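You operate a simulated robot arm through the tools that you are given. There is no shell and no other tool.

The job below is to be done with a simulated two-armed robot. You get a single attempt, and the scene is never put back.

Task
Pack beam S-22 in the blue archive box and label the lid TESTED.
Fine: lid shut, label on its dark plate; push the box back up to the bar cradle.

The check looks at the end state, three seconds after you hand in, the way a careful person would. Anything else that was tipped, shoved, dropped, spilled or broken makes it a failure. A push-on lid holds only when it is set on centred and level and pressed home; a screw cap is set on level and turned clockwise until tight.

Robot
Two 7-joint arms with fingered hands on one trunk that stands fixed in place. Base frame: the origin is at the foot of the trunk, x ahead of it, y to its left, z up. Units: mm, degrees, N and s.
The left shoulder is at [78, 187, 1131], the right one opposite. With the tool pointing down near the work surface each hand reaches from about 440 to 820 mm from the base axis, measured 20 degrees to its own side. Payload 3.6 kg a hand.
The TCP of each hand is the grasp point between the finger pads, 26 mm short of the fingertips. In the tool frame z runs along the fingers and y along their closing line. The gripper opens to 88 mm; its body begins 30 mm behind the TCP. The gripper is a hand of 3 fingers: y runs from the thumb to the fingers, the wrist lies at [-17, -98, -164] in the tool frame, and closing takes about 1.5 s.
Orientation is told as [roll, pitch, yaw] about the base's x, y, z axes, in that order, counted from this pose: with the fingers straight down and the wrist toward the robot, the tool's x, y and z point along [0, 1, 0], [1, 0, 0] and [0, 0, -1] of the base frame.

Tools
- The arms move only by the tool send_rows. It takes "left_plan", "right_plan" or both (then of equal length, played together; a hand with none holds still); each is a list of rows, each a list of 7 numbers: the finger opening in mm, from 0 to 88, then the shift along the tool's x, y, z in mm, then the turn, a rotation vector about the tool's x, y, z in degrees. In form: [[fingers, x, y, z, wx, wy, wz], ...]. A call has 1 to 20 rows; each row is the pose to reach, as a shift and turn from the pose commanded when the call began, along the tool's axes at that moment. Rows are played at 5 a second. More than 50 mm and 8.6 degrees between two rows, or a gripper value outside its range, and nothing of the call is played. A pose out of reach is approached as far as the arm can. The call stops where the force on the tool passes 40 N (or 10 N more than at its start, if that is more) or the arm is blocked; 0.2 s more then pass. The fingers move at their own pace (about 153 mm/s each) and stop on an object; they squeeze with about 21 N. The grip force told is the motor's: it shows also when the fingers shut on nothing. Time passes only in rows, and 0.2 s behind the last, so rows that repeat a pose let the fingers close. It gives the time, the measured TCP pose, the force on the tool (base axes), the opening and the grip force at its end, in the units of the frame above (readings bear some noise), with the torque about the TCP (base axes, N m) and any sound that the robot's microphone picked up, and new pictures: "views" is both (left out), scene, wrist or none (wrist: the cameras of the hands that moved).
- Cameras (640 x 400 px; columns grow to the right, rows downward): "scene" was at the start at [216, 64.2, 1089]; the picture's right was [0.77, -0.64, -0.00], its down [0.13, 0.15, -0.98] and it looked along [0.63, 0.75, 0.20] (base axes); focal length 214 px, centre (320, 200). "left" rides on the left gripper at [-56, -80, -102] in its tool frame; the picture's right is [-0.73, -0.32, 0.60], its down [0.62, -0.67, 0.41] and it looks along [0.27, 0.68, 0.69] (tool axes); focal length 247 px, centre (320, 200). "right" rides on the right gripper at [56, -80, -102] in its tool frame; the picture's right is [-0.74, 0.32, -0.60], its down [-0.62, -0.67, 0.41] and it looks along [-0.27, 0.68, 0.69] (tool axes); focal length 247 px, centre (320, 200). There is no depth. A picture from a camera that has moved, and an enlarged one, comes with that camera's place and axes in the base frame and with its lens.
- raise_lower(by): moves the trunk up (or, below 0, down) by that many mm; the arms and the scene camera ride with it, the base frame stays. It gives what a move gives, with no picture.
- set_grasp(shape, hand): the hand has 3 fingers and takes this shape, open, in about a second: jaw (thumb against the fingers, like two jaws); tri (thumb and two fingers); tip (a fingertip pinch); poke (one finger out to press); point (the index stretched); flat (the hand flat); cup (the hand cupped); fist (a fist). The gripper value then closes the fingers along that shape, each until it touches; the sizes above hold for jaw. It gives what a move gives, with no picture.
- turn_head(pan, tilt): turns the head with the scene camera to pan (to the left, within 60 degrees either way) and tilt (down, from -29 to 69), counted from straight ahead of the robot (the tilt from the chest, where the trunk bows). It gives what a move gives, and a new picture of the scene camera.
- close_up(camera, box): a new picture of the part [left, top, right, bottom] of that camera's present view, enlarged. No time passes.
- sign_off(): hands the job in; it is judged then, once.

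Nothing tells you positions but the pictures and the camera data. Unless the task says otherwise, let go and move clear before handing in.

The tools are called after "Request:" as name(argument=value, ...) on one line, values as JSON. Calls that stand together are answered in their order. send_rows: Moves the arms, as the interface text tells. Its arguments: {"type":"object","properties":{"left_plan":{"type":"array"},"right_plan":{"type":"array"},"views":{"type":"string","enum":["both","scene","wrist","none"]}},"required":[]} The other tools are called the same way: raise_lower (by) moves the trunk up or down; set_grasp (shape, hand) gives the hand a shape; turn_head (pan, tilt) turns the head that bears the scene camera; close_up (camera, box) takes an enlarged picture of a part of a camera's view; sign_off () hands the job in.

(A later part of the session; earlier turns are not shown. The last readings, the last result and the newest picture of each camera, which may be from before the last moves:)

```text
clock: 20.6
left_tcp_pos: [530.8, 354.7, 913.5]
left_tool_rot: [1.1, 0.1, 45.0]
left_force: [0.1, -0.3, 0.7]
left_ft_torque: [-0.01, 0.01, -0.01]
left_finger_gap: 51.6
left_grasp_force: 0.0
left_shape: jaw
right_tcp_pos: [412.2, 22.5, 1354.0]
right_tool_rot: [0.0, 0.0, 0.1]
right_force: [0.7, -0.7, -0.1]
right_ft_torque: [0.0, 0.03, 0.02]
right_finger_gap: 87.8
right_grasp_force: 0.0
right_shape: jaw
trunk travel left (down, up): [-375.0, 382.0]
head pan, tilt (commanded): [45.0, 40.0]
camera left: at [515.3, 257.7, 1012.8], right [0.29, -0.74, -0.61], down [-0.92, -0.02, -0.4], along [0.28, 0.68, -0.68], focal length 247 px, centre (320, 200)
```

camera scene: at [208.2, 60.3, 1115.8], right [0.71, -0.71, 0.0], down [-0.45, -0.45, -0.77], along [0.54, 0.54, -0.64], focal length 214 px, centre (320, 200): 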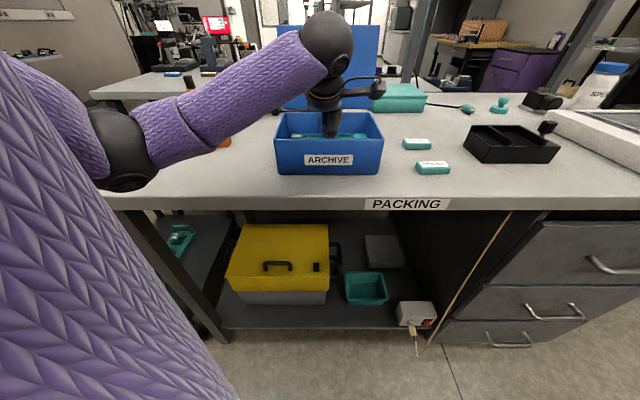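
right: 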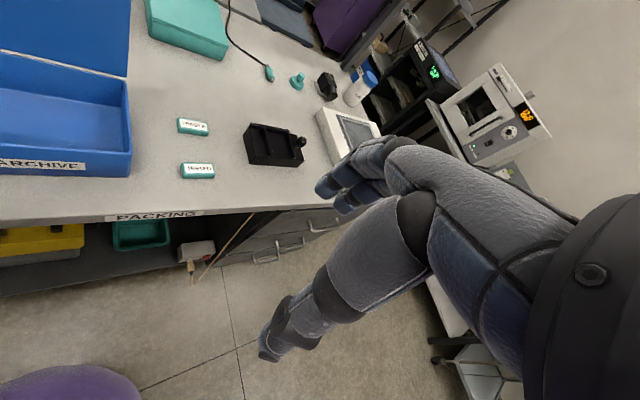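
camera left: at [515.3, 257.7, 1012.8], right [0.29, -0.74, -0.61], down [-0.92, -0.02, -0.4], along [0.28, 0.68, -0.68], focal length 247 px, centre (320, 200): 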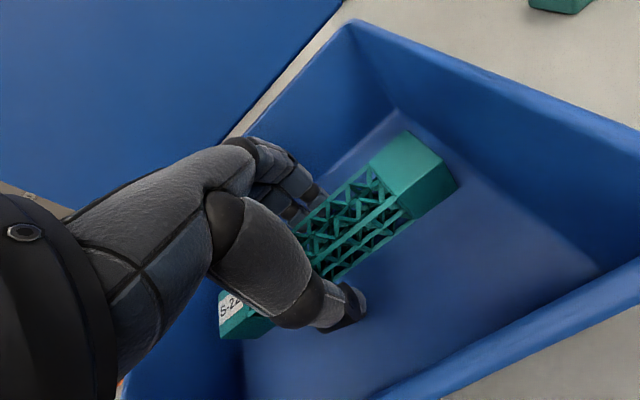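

The beam is released, lying in the box with its label up. I'll lift the hand straight out above lid height and check the beam.

Request:
send_rows(left_plan=[[52, 0, 0, -15, 0, 0, 0], [52, 0, 0, -45, 0, 0, 0], [52, 0, -2, -90, 0, 0, 0], [52, 0, -2, -135, 0, 0, 0], [52, 0, -2, -180, 0, 0, 0], [40, 0, -2, -225, 0, 0, 0], [20, 0, -2, -262, 0, 0, 0], [0, 0, -2, -262, 0, 0, 0], [0, 0, -2, -262, 0, 0, 0]])

Request:
close_up(camera="scene", box=[200, 20, 440, 170])

Request:
close_up(camera="right", box=[0, 0, 320, 200])

```text
clock: 22.6
left_tcp_pos: [531.4, 351.1, 1177.4]
left_tool_rot: [1.1, 0.0, 44.9]
left_force: [0.3, -0.3, -0.3]
left_ft_torque: [-0.01, 0.03, 0.03]
left_finger_gap: 0.3
left_grasp_force: 20.9
left_shape: jaw
right_tcp_pos: [411.4, 21.9, 1353.1]
right_tool_rot: [-0.1, 0.0, 0.1]
right_force: [-0.2, -0.1, -0.4]
right_ft_torque: [0.02, -0.01, 0.03]
right_finger_gap: 87.6
right_grasp_force: 0.1
right_shape: jaw
trunk travel left (down, up): [-375.0, 382.0]
head pan, tilt (commanded): [45.0, 40.0]
camera scene: at [208.2, 60.0, 1115.8], right [0.71, -0.71, 0.0], down [-0.45, -0.45, -0.77], along [0.54, 0.54, -0.64], focal length 214 px, centre (320, 200)
camera left: at [516.8, 253.6, 1275.8], right [0.29, -0.74, -0.61], down [-0.92, -0.02, -0.4], along [0.28, 0.68, -0.68], focal length 247 px, centre (320, 200)
```

scene: 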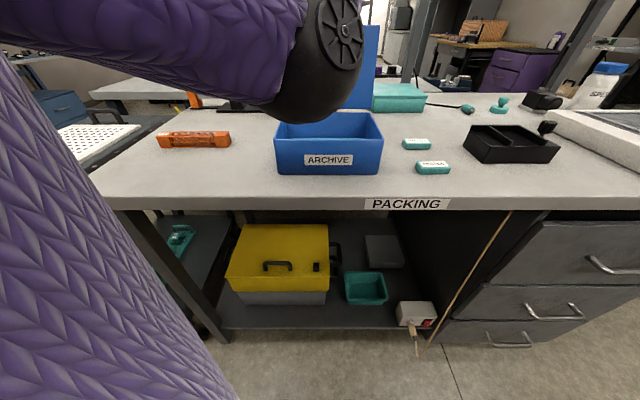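
left: 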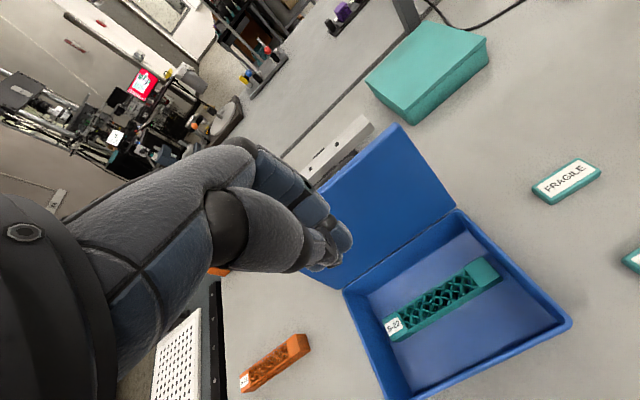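

```text
2.67 times, centred on (320, 95) of scene
camera zoom: at [208.2, 60.0, 1115.8], right [0.71, -0.71, 0.0], down [-0.45, -0.45, -0.77], along [0.54, 0.54, -0.64], focal length 572 px, centre (320, 480)
```

zoom: 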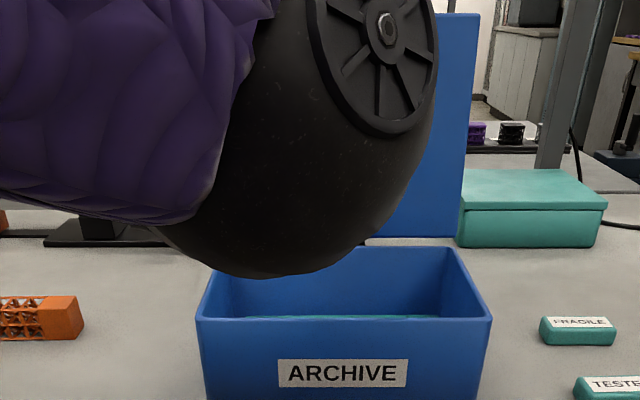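

```text
2.00 times, centred on (160, 100) of right
camera zoom: at [331.8, 78.7, 1456.8], right [0.32, -0.73, 0.6], down [-0.66, -0.62, -0.41], along [0.68, -0.27, -0.69], focal length 494 px, centre (640, 400)
```

zoom: 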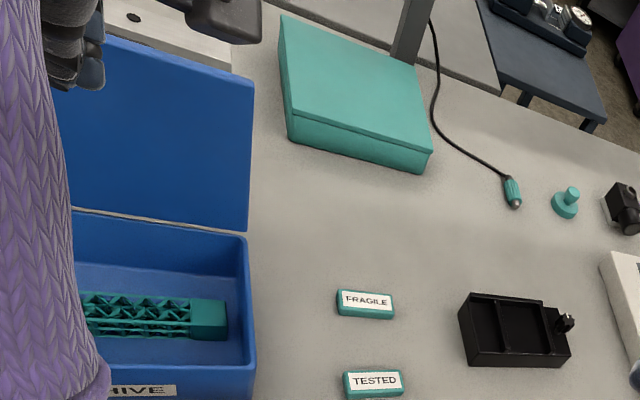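

S-22 is settled in the box with its label up. Next I'll carry the closed hand over the lid's top edge (z ≈ 1105) and come down behind it, to pull it shut.

Request:
send_rows(left_plan=[[0, 0, 40, 0, 0, 0, 0], [0, 0, 80, 0, 0, 0, 0], [0, 0, 120, 0, 0, 0, 0], [0, 0, 160, 0, 0, 0, 0], [0, 0, 163, 0, 0, 0, 0]])

Request:
close_up(camera="right", box=[0, 0, 320, 200])

```text
clock: 23.8
left_tcp_pos: [647.6, 465.5, 1175.7]
left_tool_rot: [0.9, -0.1, 45.0]
left_force: [0.3, 0.9, 0.1]
left_ft_torque: [0.01, 0.02, -0.03]
left_finger_gap: 0.0
left_grasp_force: 21.1
left_shape: jaw
right_tcp_pos: [411.8, 21.9, 1354.7]
right_tool_rot: [0.0, 0.0, 0.0]
right_force: [0.3, -0.6, 0.0]
right_ft_torque: [-0.04, -0.01, -0.03]
right_finger_gap: 87.5
right_grasp_force: 0.0
right_shape: jaw
trunk travel left (down, up): [-375.0, 382.0]
head pan, tilt (commanded): [45.0, 40.0]
camera scene: at [208.2, 59.9, 1115.8], right [0.71, -0.71, 0.0], down [-0.45, -0.45, -0.77], along [0.54, 0.54, -0.64], focal length 214 px, centre (320, 200)
camera left: at [632.8, 368.2, 1274.5], right [0.29, -0.74, -0.61], down [-0.92, -0.02, -0.4], along [0.28, 0.68, -0.68], focal length 247 px, centre (320, 200)
```

scene: 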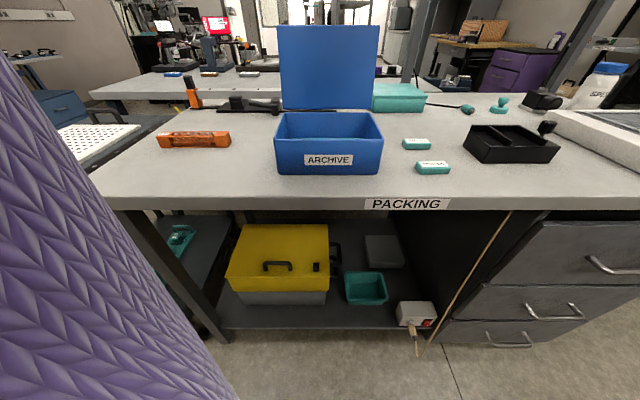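
left: 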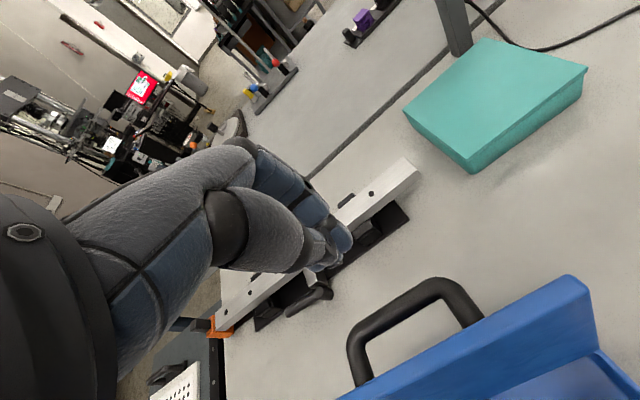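

```text
2.00 times, centred on (160, 100) of right
camera zoom: at [331.8, 78.6, 1456.8], right [0.32, -0.73, 0.6], down [-0.66, -0.62, -0.41], along [0.68, -0.27, -0.69], focal length 494 px, centre (640, 400)
```

zoom: 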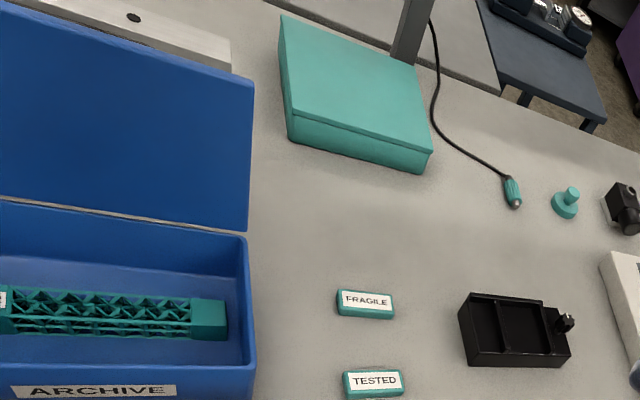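

The handle sits mid-lid, and my hand is behind the lid at its middle. I'll lower so the fingertips sit about 20–25 mm below the lid's top edge, above the handle.

Request:
send_rows(left_plan=[[0, 6, 0, 20, 0, 0, 0], [0, 12, 0, 45, 0, 0, 0], [0, 12, 0, 65, 0, 0, 0], [0, 12, 0, 76, 0, 0, 0], [0, 12, 0, 76, 0, 0, 0]])

Request:
close_up(camera="scene", box=[240, 0, 420, 112])

```text
clock: 25.0
left_tcp_pos: [638.4, 473.9, 1099.0]
left_tool_rot: [1.0, 0.0, 45.0]
left_force: [-0.1, 0.2, 0.4]
left_ft_torque: [-0.02, -0.03, -0.01]
left_finger_gap: 0.0
left_grasp_force: 21.1
left_shape: jaw
right_tcp_pos: [412.0, 21.4, 1355.0]
right_tool_rot: [0.0, 0.0, 0.1]
right_force: [-0.4, 0.4, -0.3]
right_ft_torque: [0.0, -0.01, -0.02]
right_finger_gap: 87.7
right_grasp_force: 0.1
right_shape: jaw
trunk travel left (down, up): [-375.0, 382.0]
head pan, tilt (commanded): [45.0, 40.0]
camera scene: at [208.2, 60.2, 1115.8], right [0.71, -0.71, 0.0], down [-0.45, -0.45, -0.77], along [0.54, 0.54, -0.64], focal length 214 px, centre (320, 200)
camera left: at [623.8, 377.3, 1199.3], right [0.29, -0.74, -0.61], down [-0.92, -0.02, -0.4], along [0.28, 0.68, -0.68], focal length 247 px, centre (320, 200)
```

scene: 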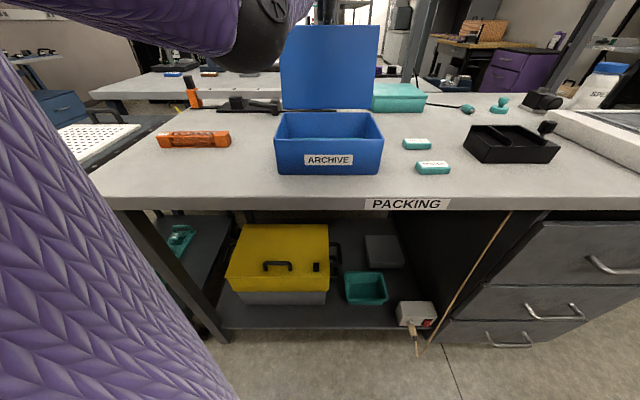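
left: 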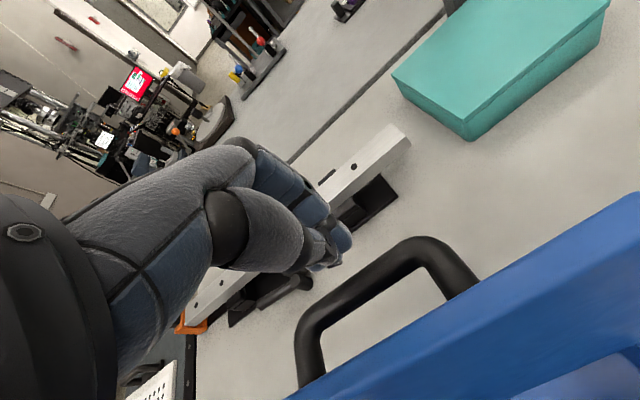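

```text
3.56 times, centred on (330, 56) of scene
camera zoom: at [208.2, 60.2, 1115.8], right [0.71, -0.71, 0.0], down [-0.45, -0.45, -0.77], along [0.54, 0.54, -0.64], focal length 763 px, centre (284, 712)
```

zoom: 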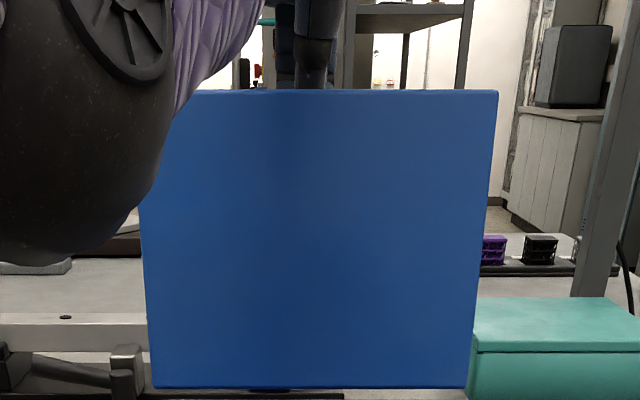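

The tips are behind the lid, above the handle bar (z ≈ 1035). I'll pull slowly toward the robot to make contact.

Request:
send_rows(left_plan=[[0, 0, -10, 0, 0, 0, 0], [0, 0, -20, 0, 0, 0, 0], [0, 0, -27, 0, 0, 0, 0], [0, 0, -34, 0, 0, 0, 0], [0, 0, -40, 0, 0, 0, 0], [0, 0, -46, 0, 0, 0, 0], [0, 0, -52, 0, 0, 0, 0], [0, 0, -52, 0, 0, 0, 0]])

Request:
close_up(camera="scene", box=[240, 0, 420, 112])

```text
clock: 26.8
left_tcp_pos: [601.3, 439.3, 1098.3]
left_tool_rot: [1.1, 0.1, 45.0]
left_force: [0.0, 0.9, 0.4]
left_ft_torque: [0.01, 0.0, -0.04]
left_finger_gap: 0.0
left_grasp_force: 21.2
left_shape: jaw
right_tcp_pos: [412.3, 23.1, 1354.9]
right_tool_rot: [0.0, 0.0, 0.1]
right_force: [0.0, 0.6, 0.1]
right_ft_torque: [-0.02, 0.0, 0.04]
right_finger_gap: 87.8
right_grasp_force: 0.0
right_shape: jaw
trunk travel left (down, up): [-375.0, 382.0]
head pan, tilt (commanded): [45.0, 40.0]
camera scene: at [208.3, 60.3, 1115.8], right [0.71, -0.71, 0.0], down [-0.45, -0.45, -0.77], along [0.54, 0.54, -0.64], focal length 214 px, centre (320, 200)
camera left: at [586.3, 341.7, 1198.2], right [0.29, -0.74, -0.61], down [-0.92, -0.02, -0.4], along [0.28, 0.68, -0.68], focal length 247 px, centre (320, 200)
```

scene: 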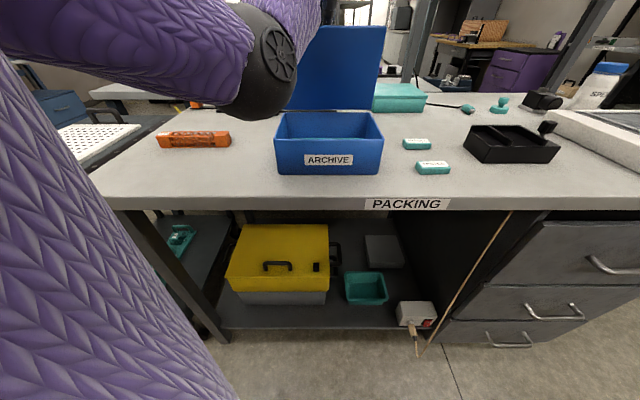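
left: 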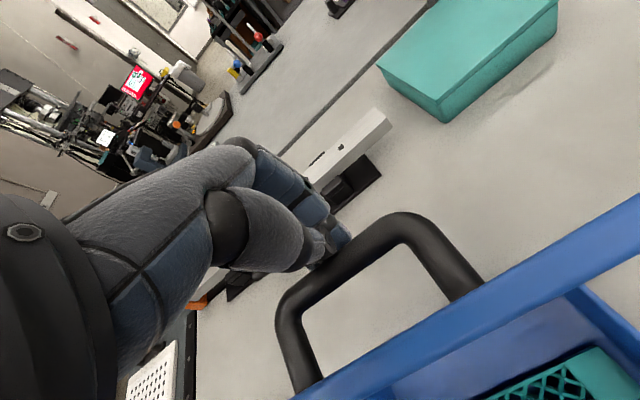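

```text
3.56 times, centred on (330, 56) of scene
camera zoom: at [208.3, 60.3, 1115.8], right [0.71, -0.71, 0.0], down [-0.45, -0.45, -0.77], along [0.54, 0.54, -0.64], focal length 763 px, centre (284, 712)
```

zoom: 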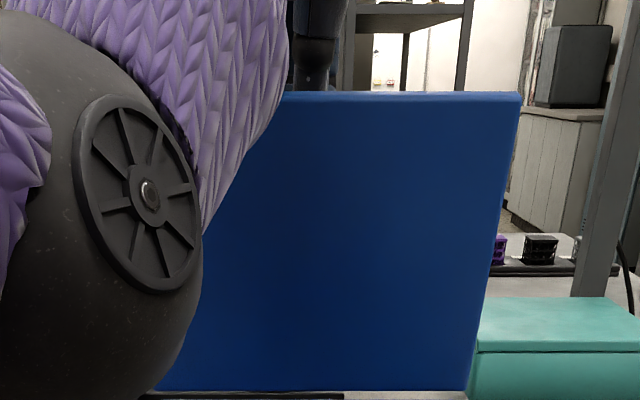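

The lid has swung to about vertical or slightly past it, with almost no force. I'll hold a moment to see whether it stays there or falls.

Request:
send_rows(left_plan=[[0, 0, 0, 0, 0, 0, 0], [0, 0, 0, 0, 0, 0, 0], [0, 0, 0, 0, 0, 0, 0]])

Request:
close_up(camera="scene", box=[240, 0, 420, 112])

Request:
close_up(camera="right", box=[0, 0, 240, 150])

```text
clock: 27.6
left_tcp_pos: [600.5, 438.2, 1098.5]
left_tool_rot: [1.0, 0.0, 45.0]
left_force: [-0.1, 0.5, -0.7]
left_ft_torque: [-0.03, 0.02, 0.03]
left_finger_gap: 0.1
left_grasp_force: 21.4
left_shape: jaw
right_tcp_pos: [411.8, 22.4, 1354.7]
right_tool_rot: [-0.1, 0.1, 0.1]
right_force: [0.1, 0.9, 0.2]
right_ft_torque: [0.0, -0.01, 0.0]
right_finger_gap: 87.6
right_grasp_force: 0.0
right_shape: jaw
trunk travel left (down, up): [-375.0, 382.0]
head pan, tilt (commanded): [45.0, 40.0]
camera scene: at [208.2, 60.3, 1115.8], right [0.71, -0.71, 0.0], down [-0.45, -0.45, -0.77], along [0.54, 0.54, -0.64], focal length 214 px, centre (320, 200)
camera left: at [586.4, 341.7, 1198.3], right [0.29, -0.74, -0.61], down [-0.92, -0.02, -0.4], along [0.28, 0.68, -0.68], focal length 247 px, centre (320, 200)
```

scene: 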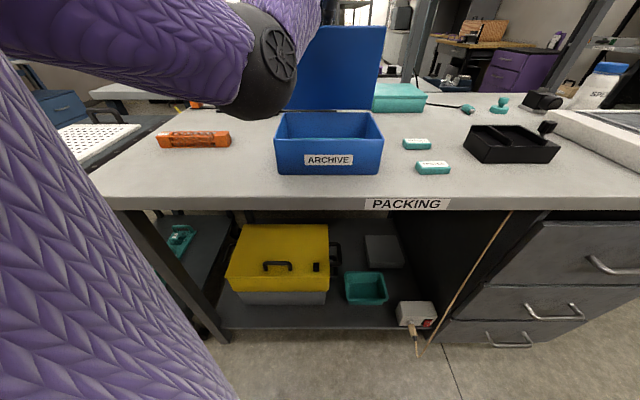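
left: 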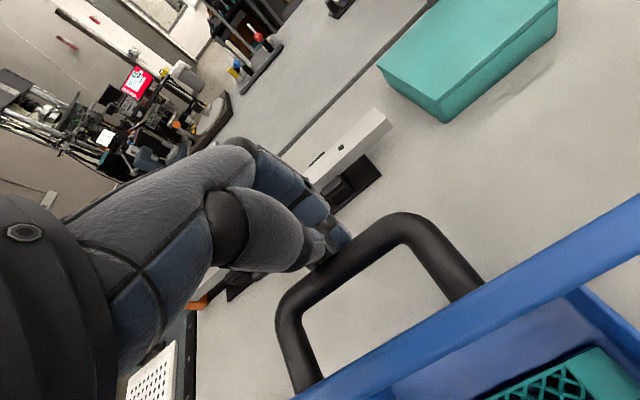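

```text
3.56 times, centred on (330, 56) of scene
camera zoom: at [208.2, 60.3, 1115.8], right [0.71, -0.71, 0.0], down [-0.45, -0.45, -0.77], along [0.54, 0.54, -0.64], focal length 763 px, centre (284, 712)
```

zoom: 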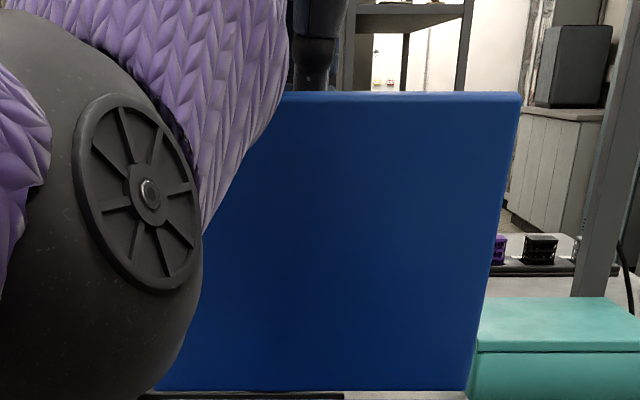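

```text
2.67 times, centred on (120, 75) of right
camera zoom: at [331.9, 79.1, 1456.8], right [0.32, -0.73, 0.6], down [-0.66, -0.62, -0.41], along [0.68, -0.27, -0.69], focal length 659 px, centre (853, 533)
```

zoom: 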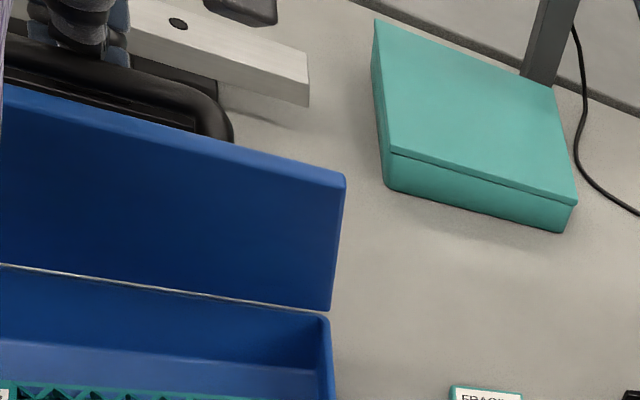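

The hinge has friction, so the lid stays where it's put. It stands about 12° past vertical, with my fingertips behind the handle bar. I'll rise clear of the handle, then push the lid's upper edge forward and down in an arc.

Request:
send_rows(left_plan=[[0, 0, 4, -10, 0, 0, 0], [0, 0, 4, -20, 0, 0, 0], [0, 0, -8, -20, 0, 0, 0], [0, 0, -20, -19, 0, 0, 0], [0, 0, -32, -18, 0, 0, 0], [0, 0, -44, -17, 0, 0, 0], [0, 0, -56, -15, 0, 0, 0], [0, 0, -67, -12, 0, 0, 0], [0, 0, -78, -8, 0, 0, 0], [0, 0, -78, -8, 0, 0, 0]])

Request:
close_up(camera="scene", box=[200, 0, 440, 150])

Request:
close_up(camera="right", box=[0, 0, 240, 150])

```text
clock: 29.8
left_tcp_pos: [547.5, 382.7, 1109.8]
left_tool_rot: [1.2, 0.0, 45.1]
left_force: [0.1, -0.4, -0.5]
left_ft_torque: [0.01, -0.01, 0.0]
left_finger_gap: 0.0
left_grasp_force: 20.7
left_shape: jaw
right_tcp_pos: [412.1, 22.7, 1353.7]
right_tool_rot: [0.0, 0.0, 0.1]
right_force: [-0.2, 0.2, -0.2]
right_ft_torque: [0.0, -0.03, -0.02]
right_finger_gap: 87.6
right_grasp_force: 0.0
right_shape: jaw
trunk travel left (down, up): [-375.0, 382.0]
head pan, tilt (commanded): [45.0, 40.0]
camera scene: at [208.3, 60.3, 1115.8], right [0.71, -0.71, 0.0], down [-0.45, -0.45, -0.77], along [0.54, 0.54, -0.64], focal length 214 px, centre (320, 200)
camera left: at [532.6, 285.5, 1208.2], right [0.29, -0.74, -0.61], down [-0.92, -0.02, -0.4], along [0.28, 0.68, -0.68], focal length 247 px, centre (320, 200)
```

scene: 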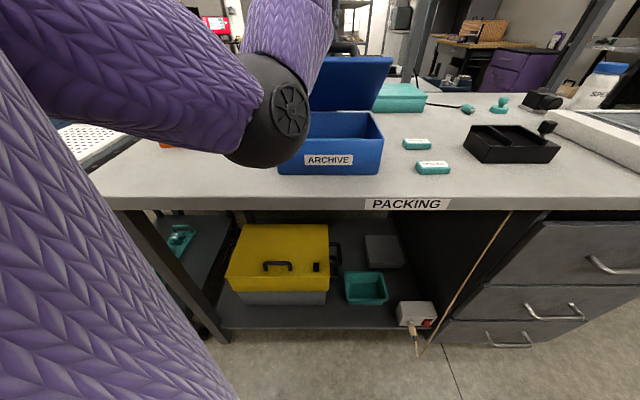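
left: 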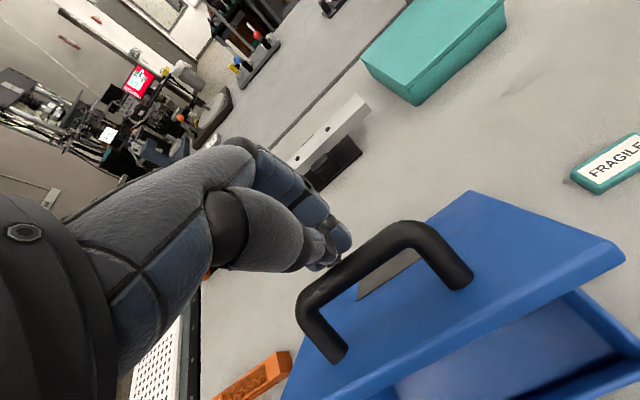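

```text
2.67 times, centred on (320, 75) of scene
camera zoom: at [208.3, 60.3, 1115.8], right [0.71, -0.71, 0.0], down [-0.45, -0.45, -0.77], along [0.54, 0.54, -0.64], focal length 572 px, centre (320, 533)
```

zoom: 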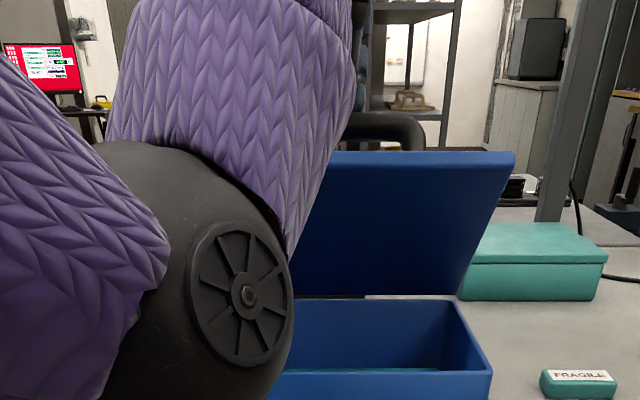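

```text
2.67 times, centred on (120, 75) of right
camera zoom: at [331.9, 79.2, 1456.7], right [0.32, -0.73, 0.6], down [-0.66, -0.62, -0.41], along [0.68, -0.27, -0.69], focal length 659 px, centre (853, 533)
```

zoom: 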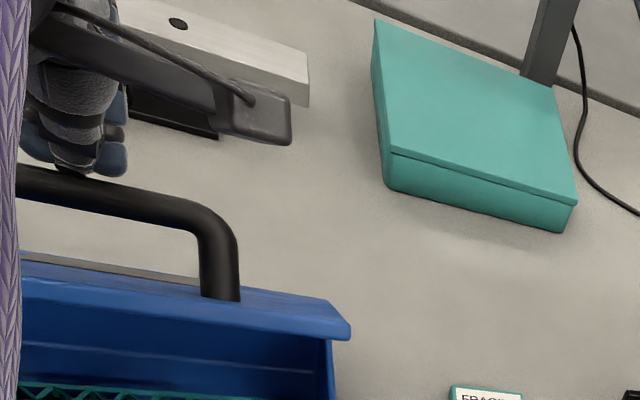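

The fingers are pushing on the handle bar and the lid is now at about 48°. I can see a grey plate on the lid behind the handle. I'll continue the arc downward slowly.

Request:
send_rows(left_plan=[[0, 0, -5, 6, 0, 0, 0], [0, 0, -12, 12, 0, 0, 0], [0, 0, -19, 18, 0, 0, 0], [0, 0, -26, 25, 0, 0, 0], [0, 0, -33, 33, 0, 0, 0], [0, 0, -39, 41, 0, 0, 0], [0, 0, -39, 41, 0, 0, 0]])

Request:
close_up(camera="right", box=[0, 20, 240, 170])

```text
clock: 31.4
left_tcp_pos: [518.4, 356.3, 1067.1]
left_tool_rot: [1.0, 0.0, 45.1]
left_force: [0.0, 0.1, -0.1]
left_ft_torque: [-0.02, -0.03, 0.0]
left_finger_gap: 0.1
left_grasp_force: 20.9
left_shape: jaw
right_tcp_pos: [412.1, 22.2, 1353.9]
right_tool_rot: [0.0, 0.0, 0.1]
right_force: [1.1, 0.2, 0.3]
right_ft_torque: [0.02, 0.02, -0.03]
right_finger_gap: 87.6
right_grasp_force: 0.0
right_shape: jaw
trunk travel left (down, up): [-375.0, 382.0]
head pan, tilt (commanded): [45.0, 40.0]
camera scene: at [208.2, 60.3, 1115.8], right [0.71, -0.71, 0.0], down [-0.45, -0.45, -0.77], along [0.54, 0.54, -0.64], focal length 214 px, centre (320, 200)
camera left: at [504.1, 258.7, 1166.9], right [0.29, -0.74, -0.61], down [-0.92, -0.02, -0.4], along [0.28, 0.68, -0.68], focal length 247 px, centre (320, 200)
```

scene: 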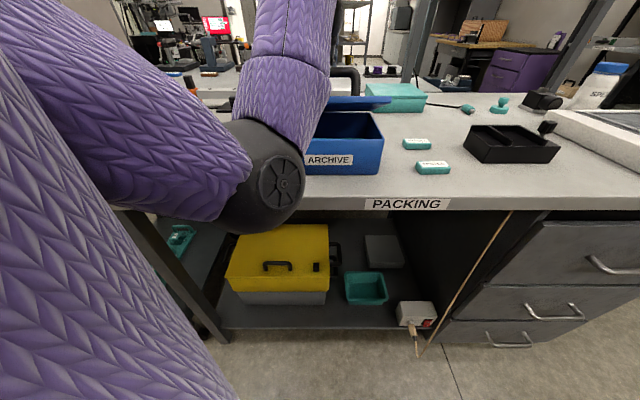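
left: 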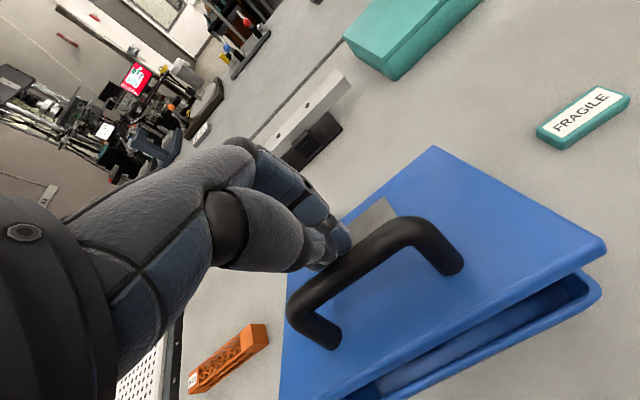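

```text
2.67 times, centred on (120, 95) of right
camera zoom: at [331.9, 79.1, 1456.8], right [0.32, -0.73, 0.6], down [-0.66, -0.62, -0.41], along [0.68, -0.27, -0.69], focal length 659 px, centre (853, 480)
```

zoom: 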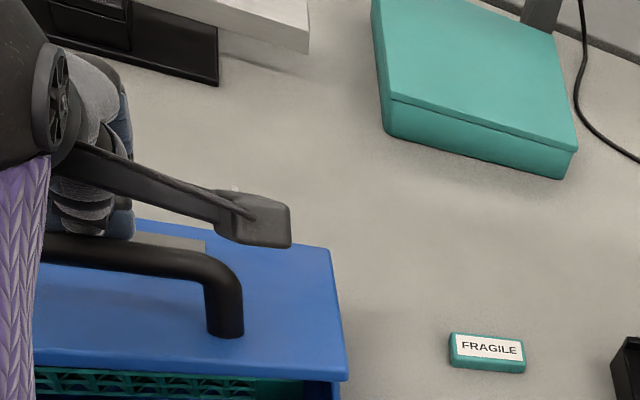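

The lid is down to about 18°. I'll continue gently until it seats on the rim.

Request:
send_rows(left_plan=[[0, 0, -6, 7, 0, 0, 0], [0, 0, -11, 14, 0, 0, 0], [0, 0, -15, 21, 0, 0, 0], [0, 0, -18, 28, 0, 0, 0], [0, 0, -20, 34, 0, 0, 0], [0, 0, -20, 34, 0, 0, 0]])

Request:
close_up(camera="right", box=[0, 40, 240, 190])

```text
clock: 32.8
left_tcp_pos: [503.0, 341.7, 1032.5]
left_tool_rot: [1.1, 0.0, 45.0]
left_force: [0.9, -0.1, 0.3]
left_ft_torque: [-0.01, 0.01, -0.01]
left_finger_gap: 0.0
left_grasp_force: 21.2
left_shape: jaw
right_tcp_pos: [411.8, 22.3, 1353.0]
right_tool_rot: [0.0, 0.0, 0.1]
right_force: [-0.6, 0.8, 0.1]
right_ft_torque: [0.01, -0.02, -0.01]
right_finger_gap: 87.6
right_grasp_force: 0.0
right_shape: jaw
trunk travel left (down, up): [-375.0, 382.0]
head pan, tilt (commanded): [45.0, 40.0]
camera scene: at [208.2, 60.2, 1115.8], right [0.71, -0.71, 0.0], down [-0.45, -0.45, -0.77], along [0.54, 0.54, -0.64], focal length 214 px, centre (320, 200)
camera left: at [488.7, 245.1, 1130.9], right [0.29, -0.74, -0.61], down [-0.92, -0.02, -0.4], along [0.28, 0.68, -0.68], focal length 247 px, centre (320, 200)
```

scene: 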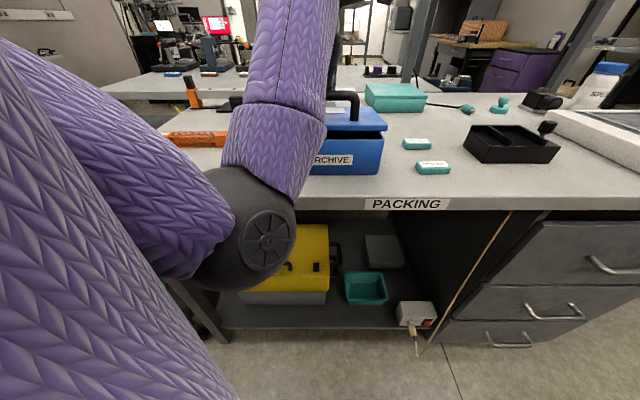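
left: 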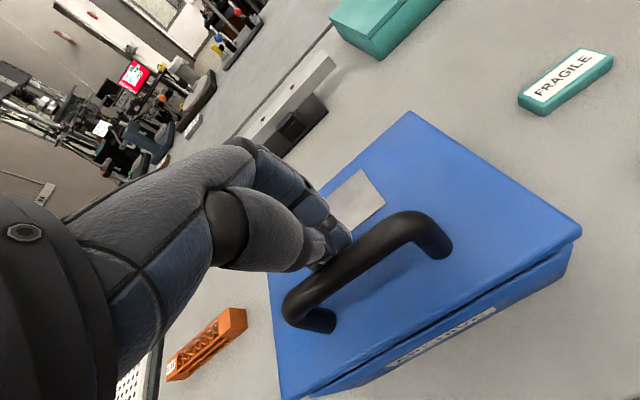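

```text
2.67 times, centred on (120, 115) of right
camera zoom: at [331.9, 79.0, 1456.8], right [0.32, -0.73, 0.6], down [-0.66, -0.62, -0.41], along [0.68, -0.27, -0.69], focal length 659 px, centre (853, 427)
```

zoom: 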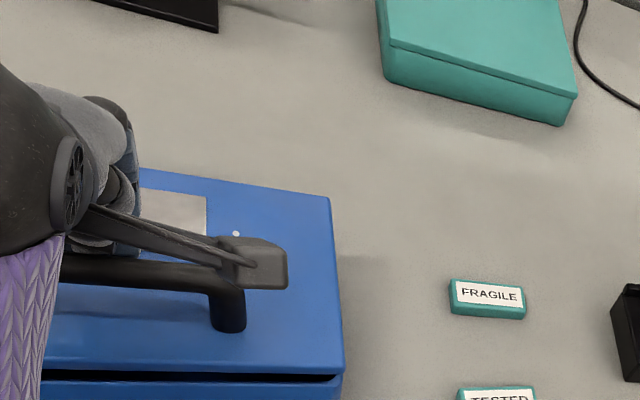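

The lid is almost shut, and I can see the plate on its rear half behind the handle. I'll rise a little and check the gap before pressing it home.

Request:
send_rows(left_plan=[[0, 0, 0, -30, 0, 0, 0], [0, 0, -10, -70, 0, 0, 0], [0, 0, -30, -110, 0, 0, 0], [0, 20, -50, -140, 0, 0, 0], [0, 40, -70, -160, 0, 0, 0], [0, 40, -70, -160, 0, 0, 0]])

Request:
close_up(camera="right", box=[0, 40, 240, 190])

Request:
close_up(camera="left", box=[280, 120, 600, 320])

Request:
close_up(camera="scene", box=[240, 60, 440, 185])

```text
clock: 34.2
left_tcp_pos: [446.1, 341.3, 1186.1]
left_tool_rot: [1.1, 0.0, 45.0]
left_force: [-0.1, 0.1, 0.4]
left_ft_torque: [0.0, 0.02, 0.01]
left_finger_gap: 0.0
left_grasp_force: 20.4
left_shape: jaw
left hand out of reach, approached as far as the arm can: row 4, 5, 6
right_tcp_pos: [413.5, 23.4, 1353.5]
right_tool_rot: [-0.1, 0.1, 0.2]
right_force: [0.1, -0.9, 0.2]
right_ft_torque: [0.01, -0.03, 0.02]
right_finger_gap: 87.5
right_grasp_force: 0.1
right_shape: jaw
trunk travel left (down, up): [-375.0, 382.0]
head pan, tilt (commanded): [45.0, 40.0]
camera scene: at [208.2, 60.0, 1115.8], right [0.71, -0.71, 0.0], down [-0.45, -0.45, -0.77], along [0.54, 0.54, -0.64], focal length 214 px, centre (320, 200)
camera left: at [430.8, 243.9, 1284.3], right [0.29, -0.74, -0.61], down [-0.92, -0.02, -0.4], along [0.28, 0.68, -0.68], focal length 247 px, centre (320, 200)
```

scene: 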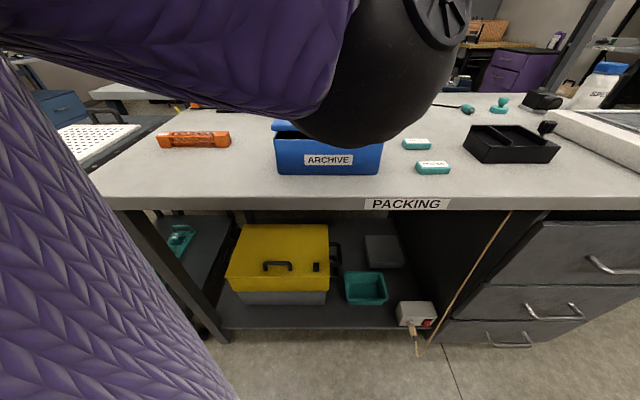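
left: 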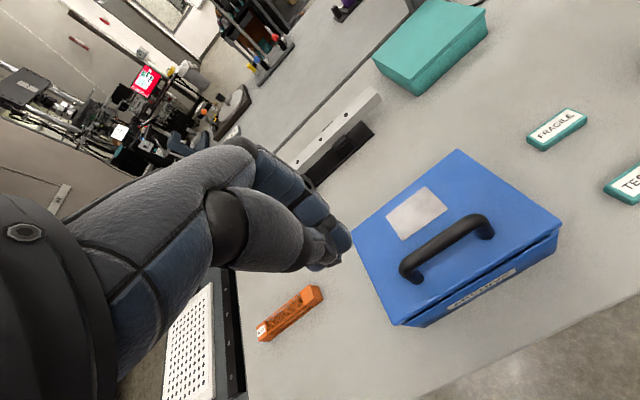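

```text
2.67 times, centred on (120, 115) of right
camera zoom: at [331.8, 78.7, 1456.8], right [0.32, -0.73, 0.6], down [-0.66, -0.62, -0.41], along [0.68, -0.27, -0.69], focal length 659 px, centre (853, 427)
```

zoom: 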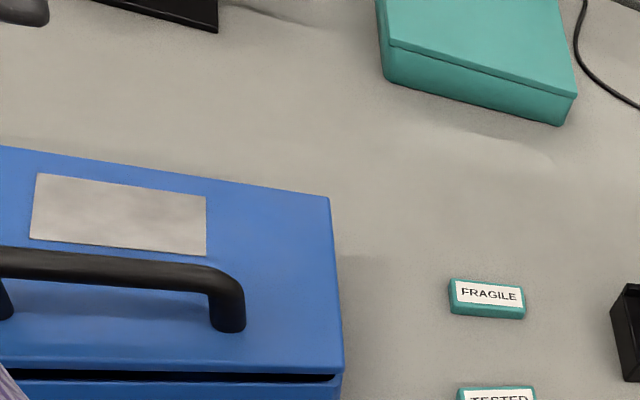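

```text
2.00 times, centred on (440, 220) of left
camera zoom: at [430.8, 243.9, 1284.3], right [0.29, -0.74, -0.61], down [-0.92, -0.02, -0.4], along [0.28, 0.68, -0.68], focal length 494 px, centre (80, 160)
```

zoom: 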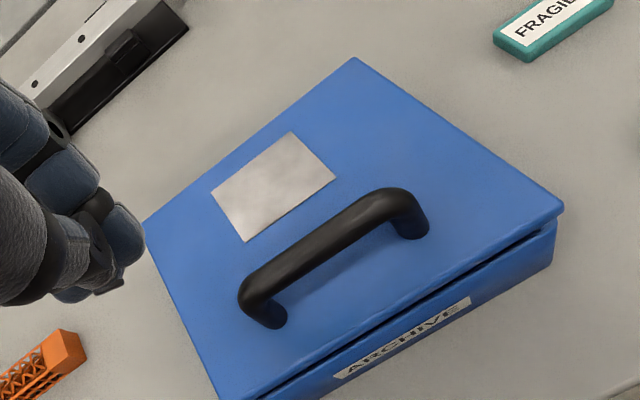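

```text
3.20 times, centred on (340, 122) of scene
camera zoom: at [208.2, 60.0, 1115.8], right [0.71, -0.71, 0.0], down [-0.45, -0.45, -0.77], along [0.54, 0.54, -0.64], focal length 686 px, centre (256, 448)
```

zoom: 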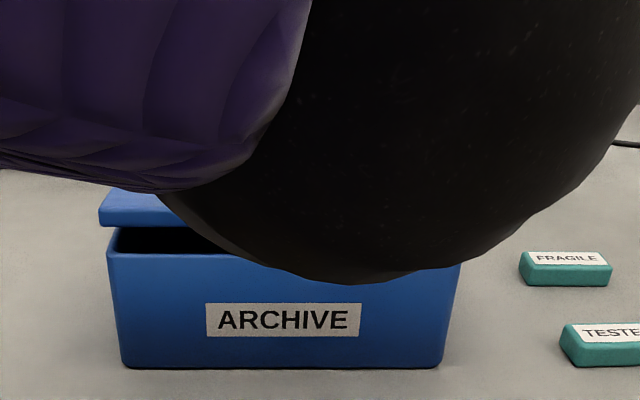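

The lid still has a gap of about 15–20 mm at the front. The plate is a grey metal rectangle on the rear half, at u ≈ 3, v ≈ +28. I'll place the closed fingertips over the handle bar and press the lid down.

Request:
send_rows(left_plan=[[0, -12, 6, 10, 0, 0, 0], [0, -25, 14, 35, 0, 0, 0], [0, -38, 22, 65, 0, 0, 0], [0, -43, 24, 95, 0, 0, 0], [0, -43, 24, 105, 0, 0, 0], [0, -43, 24, 105, 0, 0, 0]])

Request:
close_up(camera="right", box=[0, 40, 240, 190])

```text
clock: 35.6
left_tcp_pos: [491.9, 330.0, 1081.4]
left_tool_rot: [1.0, -0.3, 45.2]
left_force: [0.1, -0.7, 0.6]
left_ft_torque: [0.0, 0.01, 0.01]
left_finger_gap: 0.0
left_grasp_force: 21.5
left_shape: jaw
right_tcp_pos: [413.2, 23.0, 1354.0]
right_tool_rot: [0.0, -0.1, 0.0]
right_force: [0.2, -0.3, -0.9]
right_ft_torque: [-0.03, 0.03, 0.02]
right_finger_gap: 87.7
right_grasp_force: 0.0
right_shape: jaw
trunk travel left (down, up): [-375.0, 382.0]
head pan, tilt (commanded): [45.0, 40.0]
camera scene: at [208.2, 60.2, 1115.8], right [0.71, -0.71, 0.0], down [-0.45, -0.45, -0.77], along [0.54, 0.54, -0.64], focal length 214 px, centre (320, 200)
camera left: at [476.7, 232.1, 1180.5], right [0.29, -0.73, -0.61], down [-0.91, -0.03, -0.4], along [0.28, 0.68, -0.68], focal length 247 px, centre (320, 200)
```

scene: 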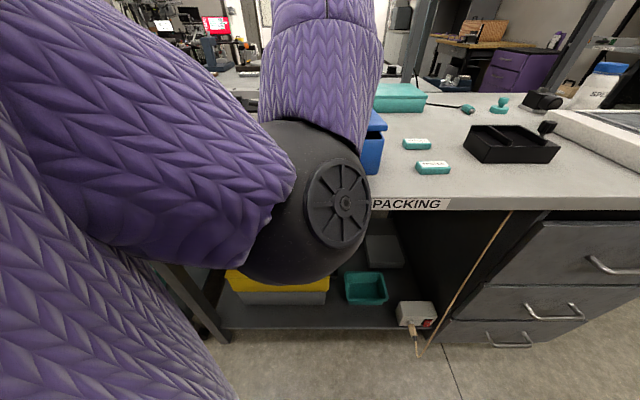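
left: 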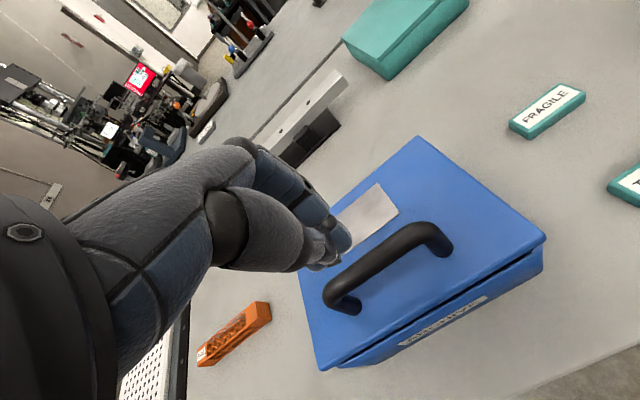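

```text
2.67 times, centred on (120, 115) of right
camera zoom: at [331.8, 79.0, 1456.8], right [0.32, -0.73, 0.6], down [-0.66, -0.62, -0.41], along [0.68, -0.27, -0.69], focal length 659 px, centre (853, 427)
```

zoom: 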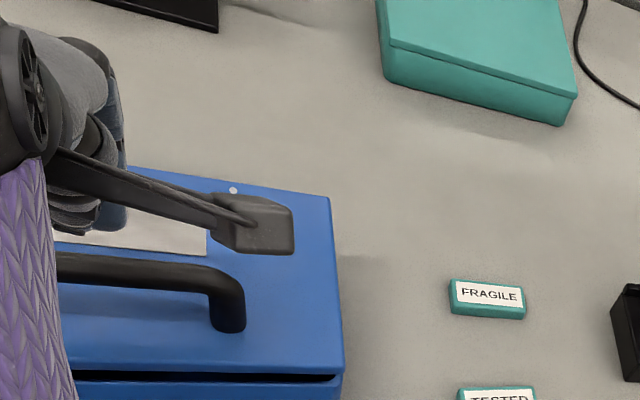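

Request:
send_rows(left_plan=[[0, 0, -10, 12, 0, 0, 0], [0, 0, -10, 24, 0, 0, 0], [0, 0, -10, 31, 0, 0, 0], [0, 0, -10, 35, 0, 0, 0], [0, 0, -10, 39, 0, 0, 0], [0, 0, -10, 43, 0, 0, 0], [0, 0, -10, 46, 0, 0, 0], [0, 0, -10, 49, 0, 0, 0]])

Request:
close_up(camera="right", box=[0, 40, 240, 190])

```text
clock: 37.6
left_tcp_pos: [496.4, 343.1, 1070.9]
left_tool_rot: [-1.4, -4.7, 47.0]
left_force: [-0.5, 0.2, 0.2]
left_ft_torque: [-0.02, 0.04, 0.0]
left_finger_gap: 0.0
left_grasp_force: 21.2
left_shape: jaw
right_tcp_pos: [411.9, 22.8, 1355.1]
right_tool_rot: [0.0, -0.1, 0.0]
right_force: [0.0, -0.6, 0.8]
right_ft_torque: [0.05, -0.02, -0.03]
right_finger_gap: 87.7
right_grasp_force: 0.0
right_shape: jaw
trunk travel left (down, up): [-375.0, 382.0]
head pan, tilt (commanded): [45.0, 40.0]
stopped in row 8 (left hand): the arm was blocked; the commanded pose is now the measured one
camera scene: at [208.2, 60.4, 1115.8], right [0.71, -0.71, 0.0], down [-0.45, -0.45, -0.77], along [0.54, 0.54, -0.64], focal length 214 px, centre (320, 200)
camera left: at [475.8, 242.2, 1166.8], right [0.36, -0.71, -0.61], down [-0.88, -0.04, -0.48], along [0.31, 0.7, -0.64], focal length 247 px, centre (320, 200)
```

scene: 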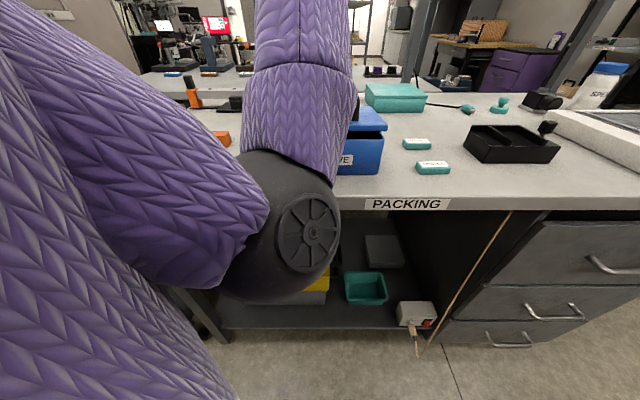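
left: 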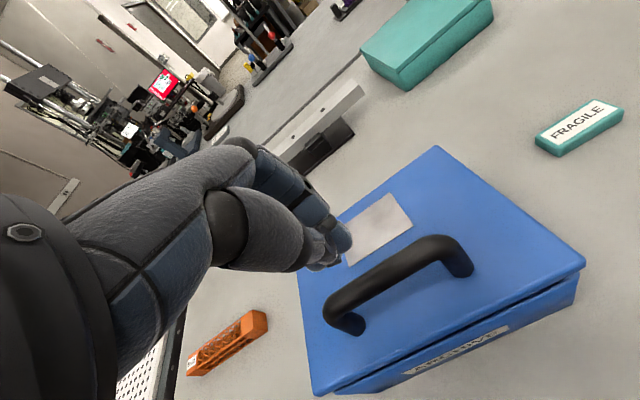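

```text
2.67 times, centred on (120, 115) of right
camera zoom: at [331.9, 79.1, 1456.7], right [0.32, -0.73, 0.6], down [-0.66, -0.62, -0.41], along [0.68, -0.27, -0.69], focal length 659 px, centre (853, 427)
```

zoom: 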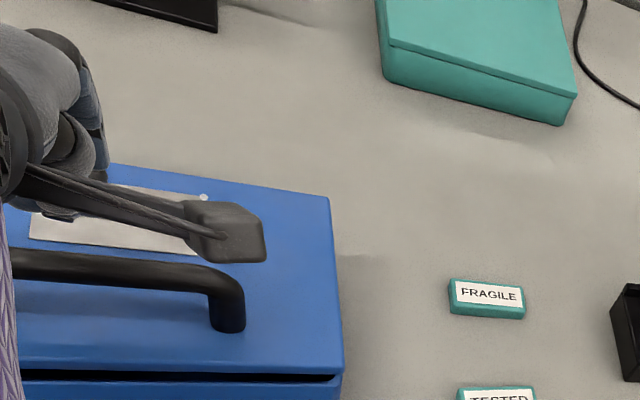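

The arm was blocked by its own folded configuration, since the tool force is zero. I'll raise the trunk so the arm is less folded, then press from there.

Request:
raise_lower(by=180)

Request:
turn_head(pan=40, tilt=45)

```text
clock: 39.6
left_tcp_pos: [493.5, 356.0, 1253.5]
left_tool_rot: [-0.5, -5.5, 48.0]
left_force: [0.4, -0.2, -1.3]
left_ft_torque: [-0.02, -0.01, 0.02]
left_finger_gap: 0.0
left_grasp_force: 21.0
left_shape: jaw
right_tcp_pos: [412.9, 22.8, 1533.8]
right_tool_rot: [-0.1, 0.0, 0.1]
right_force: [1.3, -0.1, -0.6]
right_ft_torque: [0.01, -0.03, -0.05]
right_finger_gap: 87.7
right_grasp_force: 0.1
right_shape: jaw
trunk travel left (down, up): [-555.0, 202.0]
head pan, tilt (commanded): [45.0, 40.0]
```

```text
clock: 40.3
left_tcp_pos: [495.9, 354.6, 1256.1]
left_tool_rot: [-0.7, -5.6, 48.0]
left_force: [-0.4, 0.0, 0.1]
left_ft_torque: [-0.03, 0.01, -0.04]
left_finger_gap: 0.0
left_grasp_force: 21.3
left_shape: jaw
right_tcp_pos: [411.3, 22.7, 1534.4]
right_tool_rot: [0.0, 0.0, 0.2]
right_force: [1.2, -1.2, 0.7]
right_ft_torque: [0.02, 0.01, 0.04]
right_finger_gap: 87.7
right_grasp_force: 0.0
right_shape: jaw
trunk travel left (down, up): [-555.0, 202.0]
head pan, tilt (commanded): [40.0, 45.0]
camera scene: at [196.6, 52.4, 1296.7], right [0.64, -0.77, 0.0], down [-0.54, -0.45, -0.71], along [0.54, 0.46, -0.71], focal length 214 px, centre (320, 200)
```

scene: 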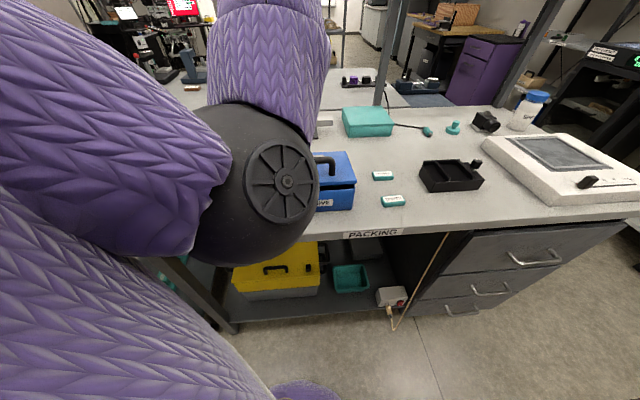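

Request:
send_rows(left_plan=[[0, -4, -8, 30, 1.4, 0.2, 0.8], [0, -8, -16, 65, 2.8, 0.5, 1.6], [0, -12, -25, 100, 4.2, 0.8, 2.4], [0, -16, -33, 135, 5.6, 1.0, 3.1], [0, -19, -39, 160, 5.6, 1.0, 3.1], [0, -19, -39, 160, 5.6, 1.0, 3.1]])

Request:
close_up(camera="left", box=[260, 120, 580, 320])

Request:
close_up(camera="right", box=[0, 100, 240, 250])

```text
clock: 41.0
left_tcp_pos: [531.7, 341.5, 1254.4]
left_tool_rot: [-6.9, -9.0, 46.9]
left_force: [0.5, 0.7, 0.4]
left_ft_torque: [0.02, -0.01, -0.01]
left_finger_gap: 0.1
left_grasp_force: 21.5
left_shape: jaw
right_tcp_pos: [412.3, 22.8, 1534.6]
right_tool_rot: [0.1, 0.0, 0.0]
right_force: [-0.1, 0.2, 0.2]
right_ft_torque: [0.01, -0.01, -0.03]
right_finger_gap: 87.8
right_grasp_force: 0.1
right_shape: jaw
trunk travel left (down, up): [-555.0, 202.0]
head pan, tilt (commanded): [40.0, 45.0]
stopped in row 3 (left hand): the arm was blocked; the commanded pose is now the measured one
camera scene: at [196.6, 52.5, 1296.7], right [0.64, -0.77, 0.0], down [-0.54, -0.45, -0.71], along [0.54, 0.45, -0.71], focal length 214 px, centre (320, 200)
camera left: at [497.7, 242.1, 1347.6], right [0.43, -0.72, -0.55], down [-0.81, -0.04, -0.58], along [0.4, 0.69, -0.6], focal length 247 px, centre (320, 200)
```

scene: 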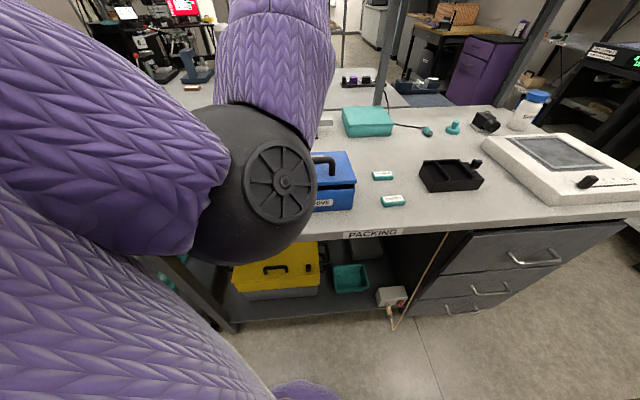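
left: 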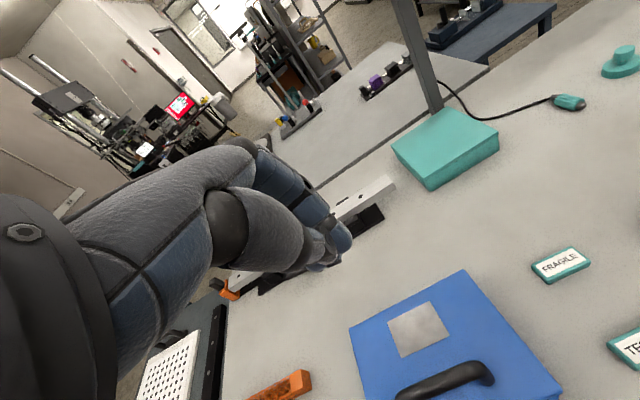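

```text
2.00 times, centred on (420, 220) of left
camera zoom: at [497.7, 242.1, 1347.6], right [0.43, -0.72, -0.55], down [-0.81, -0.04, -0.58], along [0.4, 0.69, -0.6], focal length 494 px, centre (120, 160)
```

zoom: 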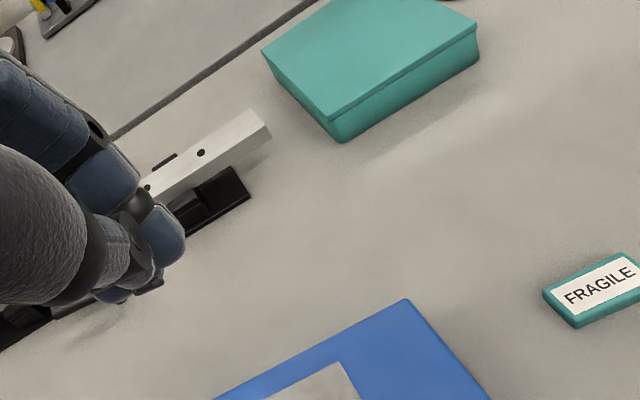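

```text
2.67 times, centred on (120, 175) of right
camera zoom: at [332.0, 79.1, 1636.9], right [0.32, -0.74, 0.6], down [-0.66, -0.62, -0.41], along [0.68, -0.27, -0.69], focal length 659 px, centre (853, 267)
```

zoom: 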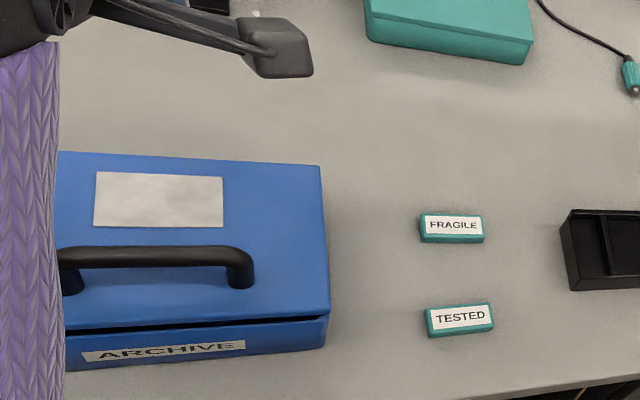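

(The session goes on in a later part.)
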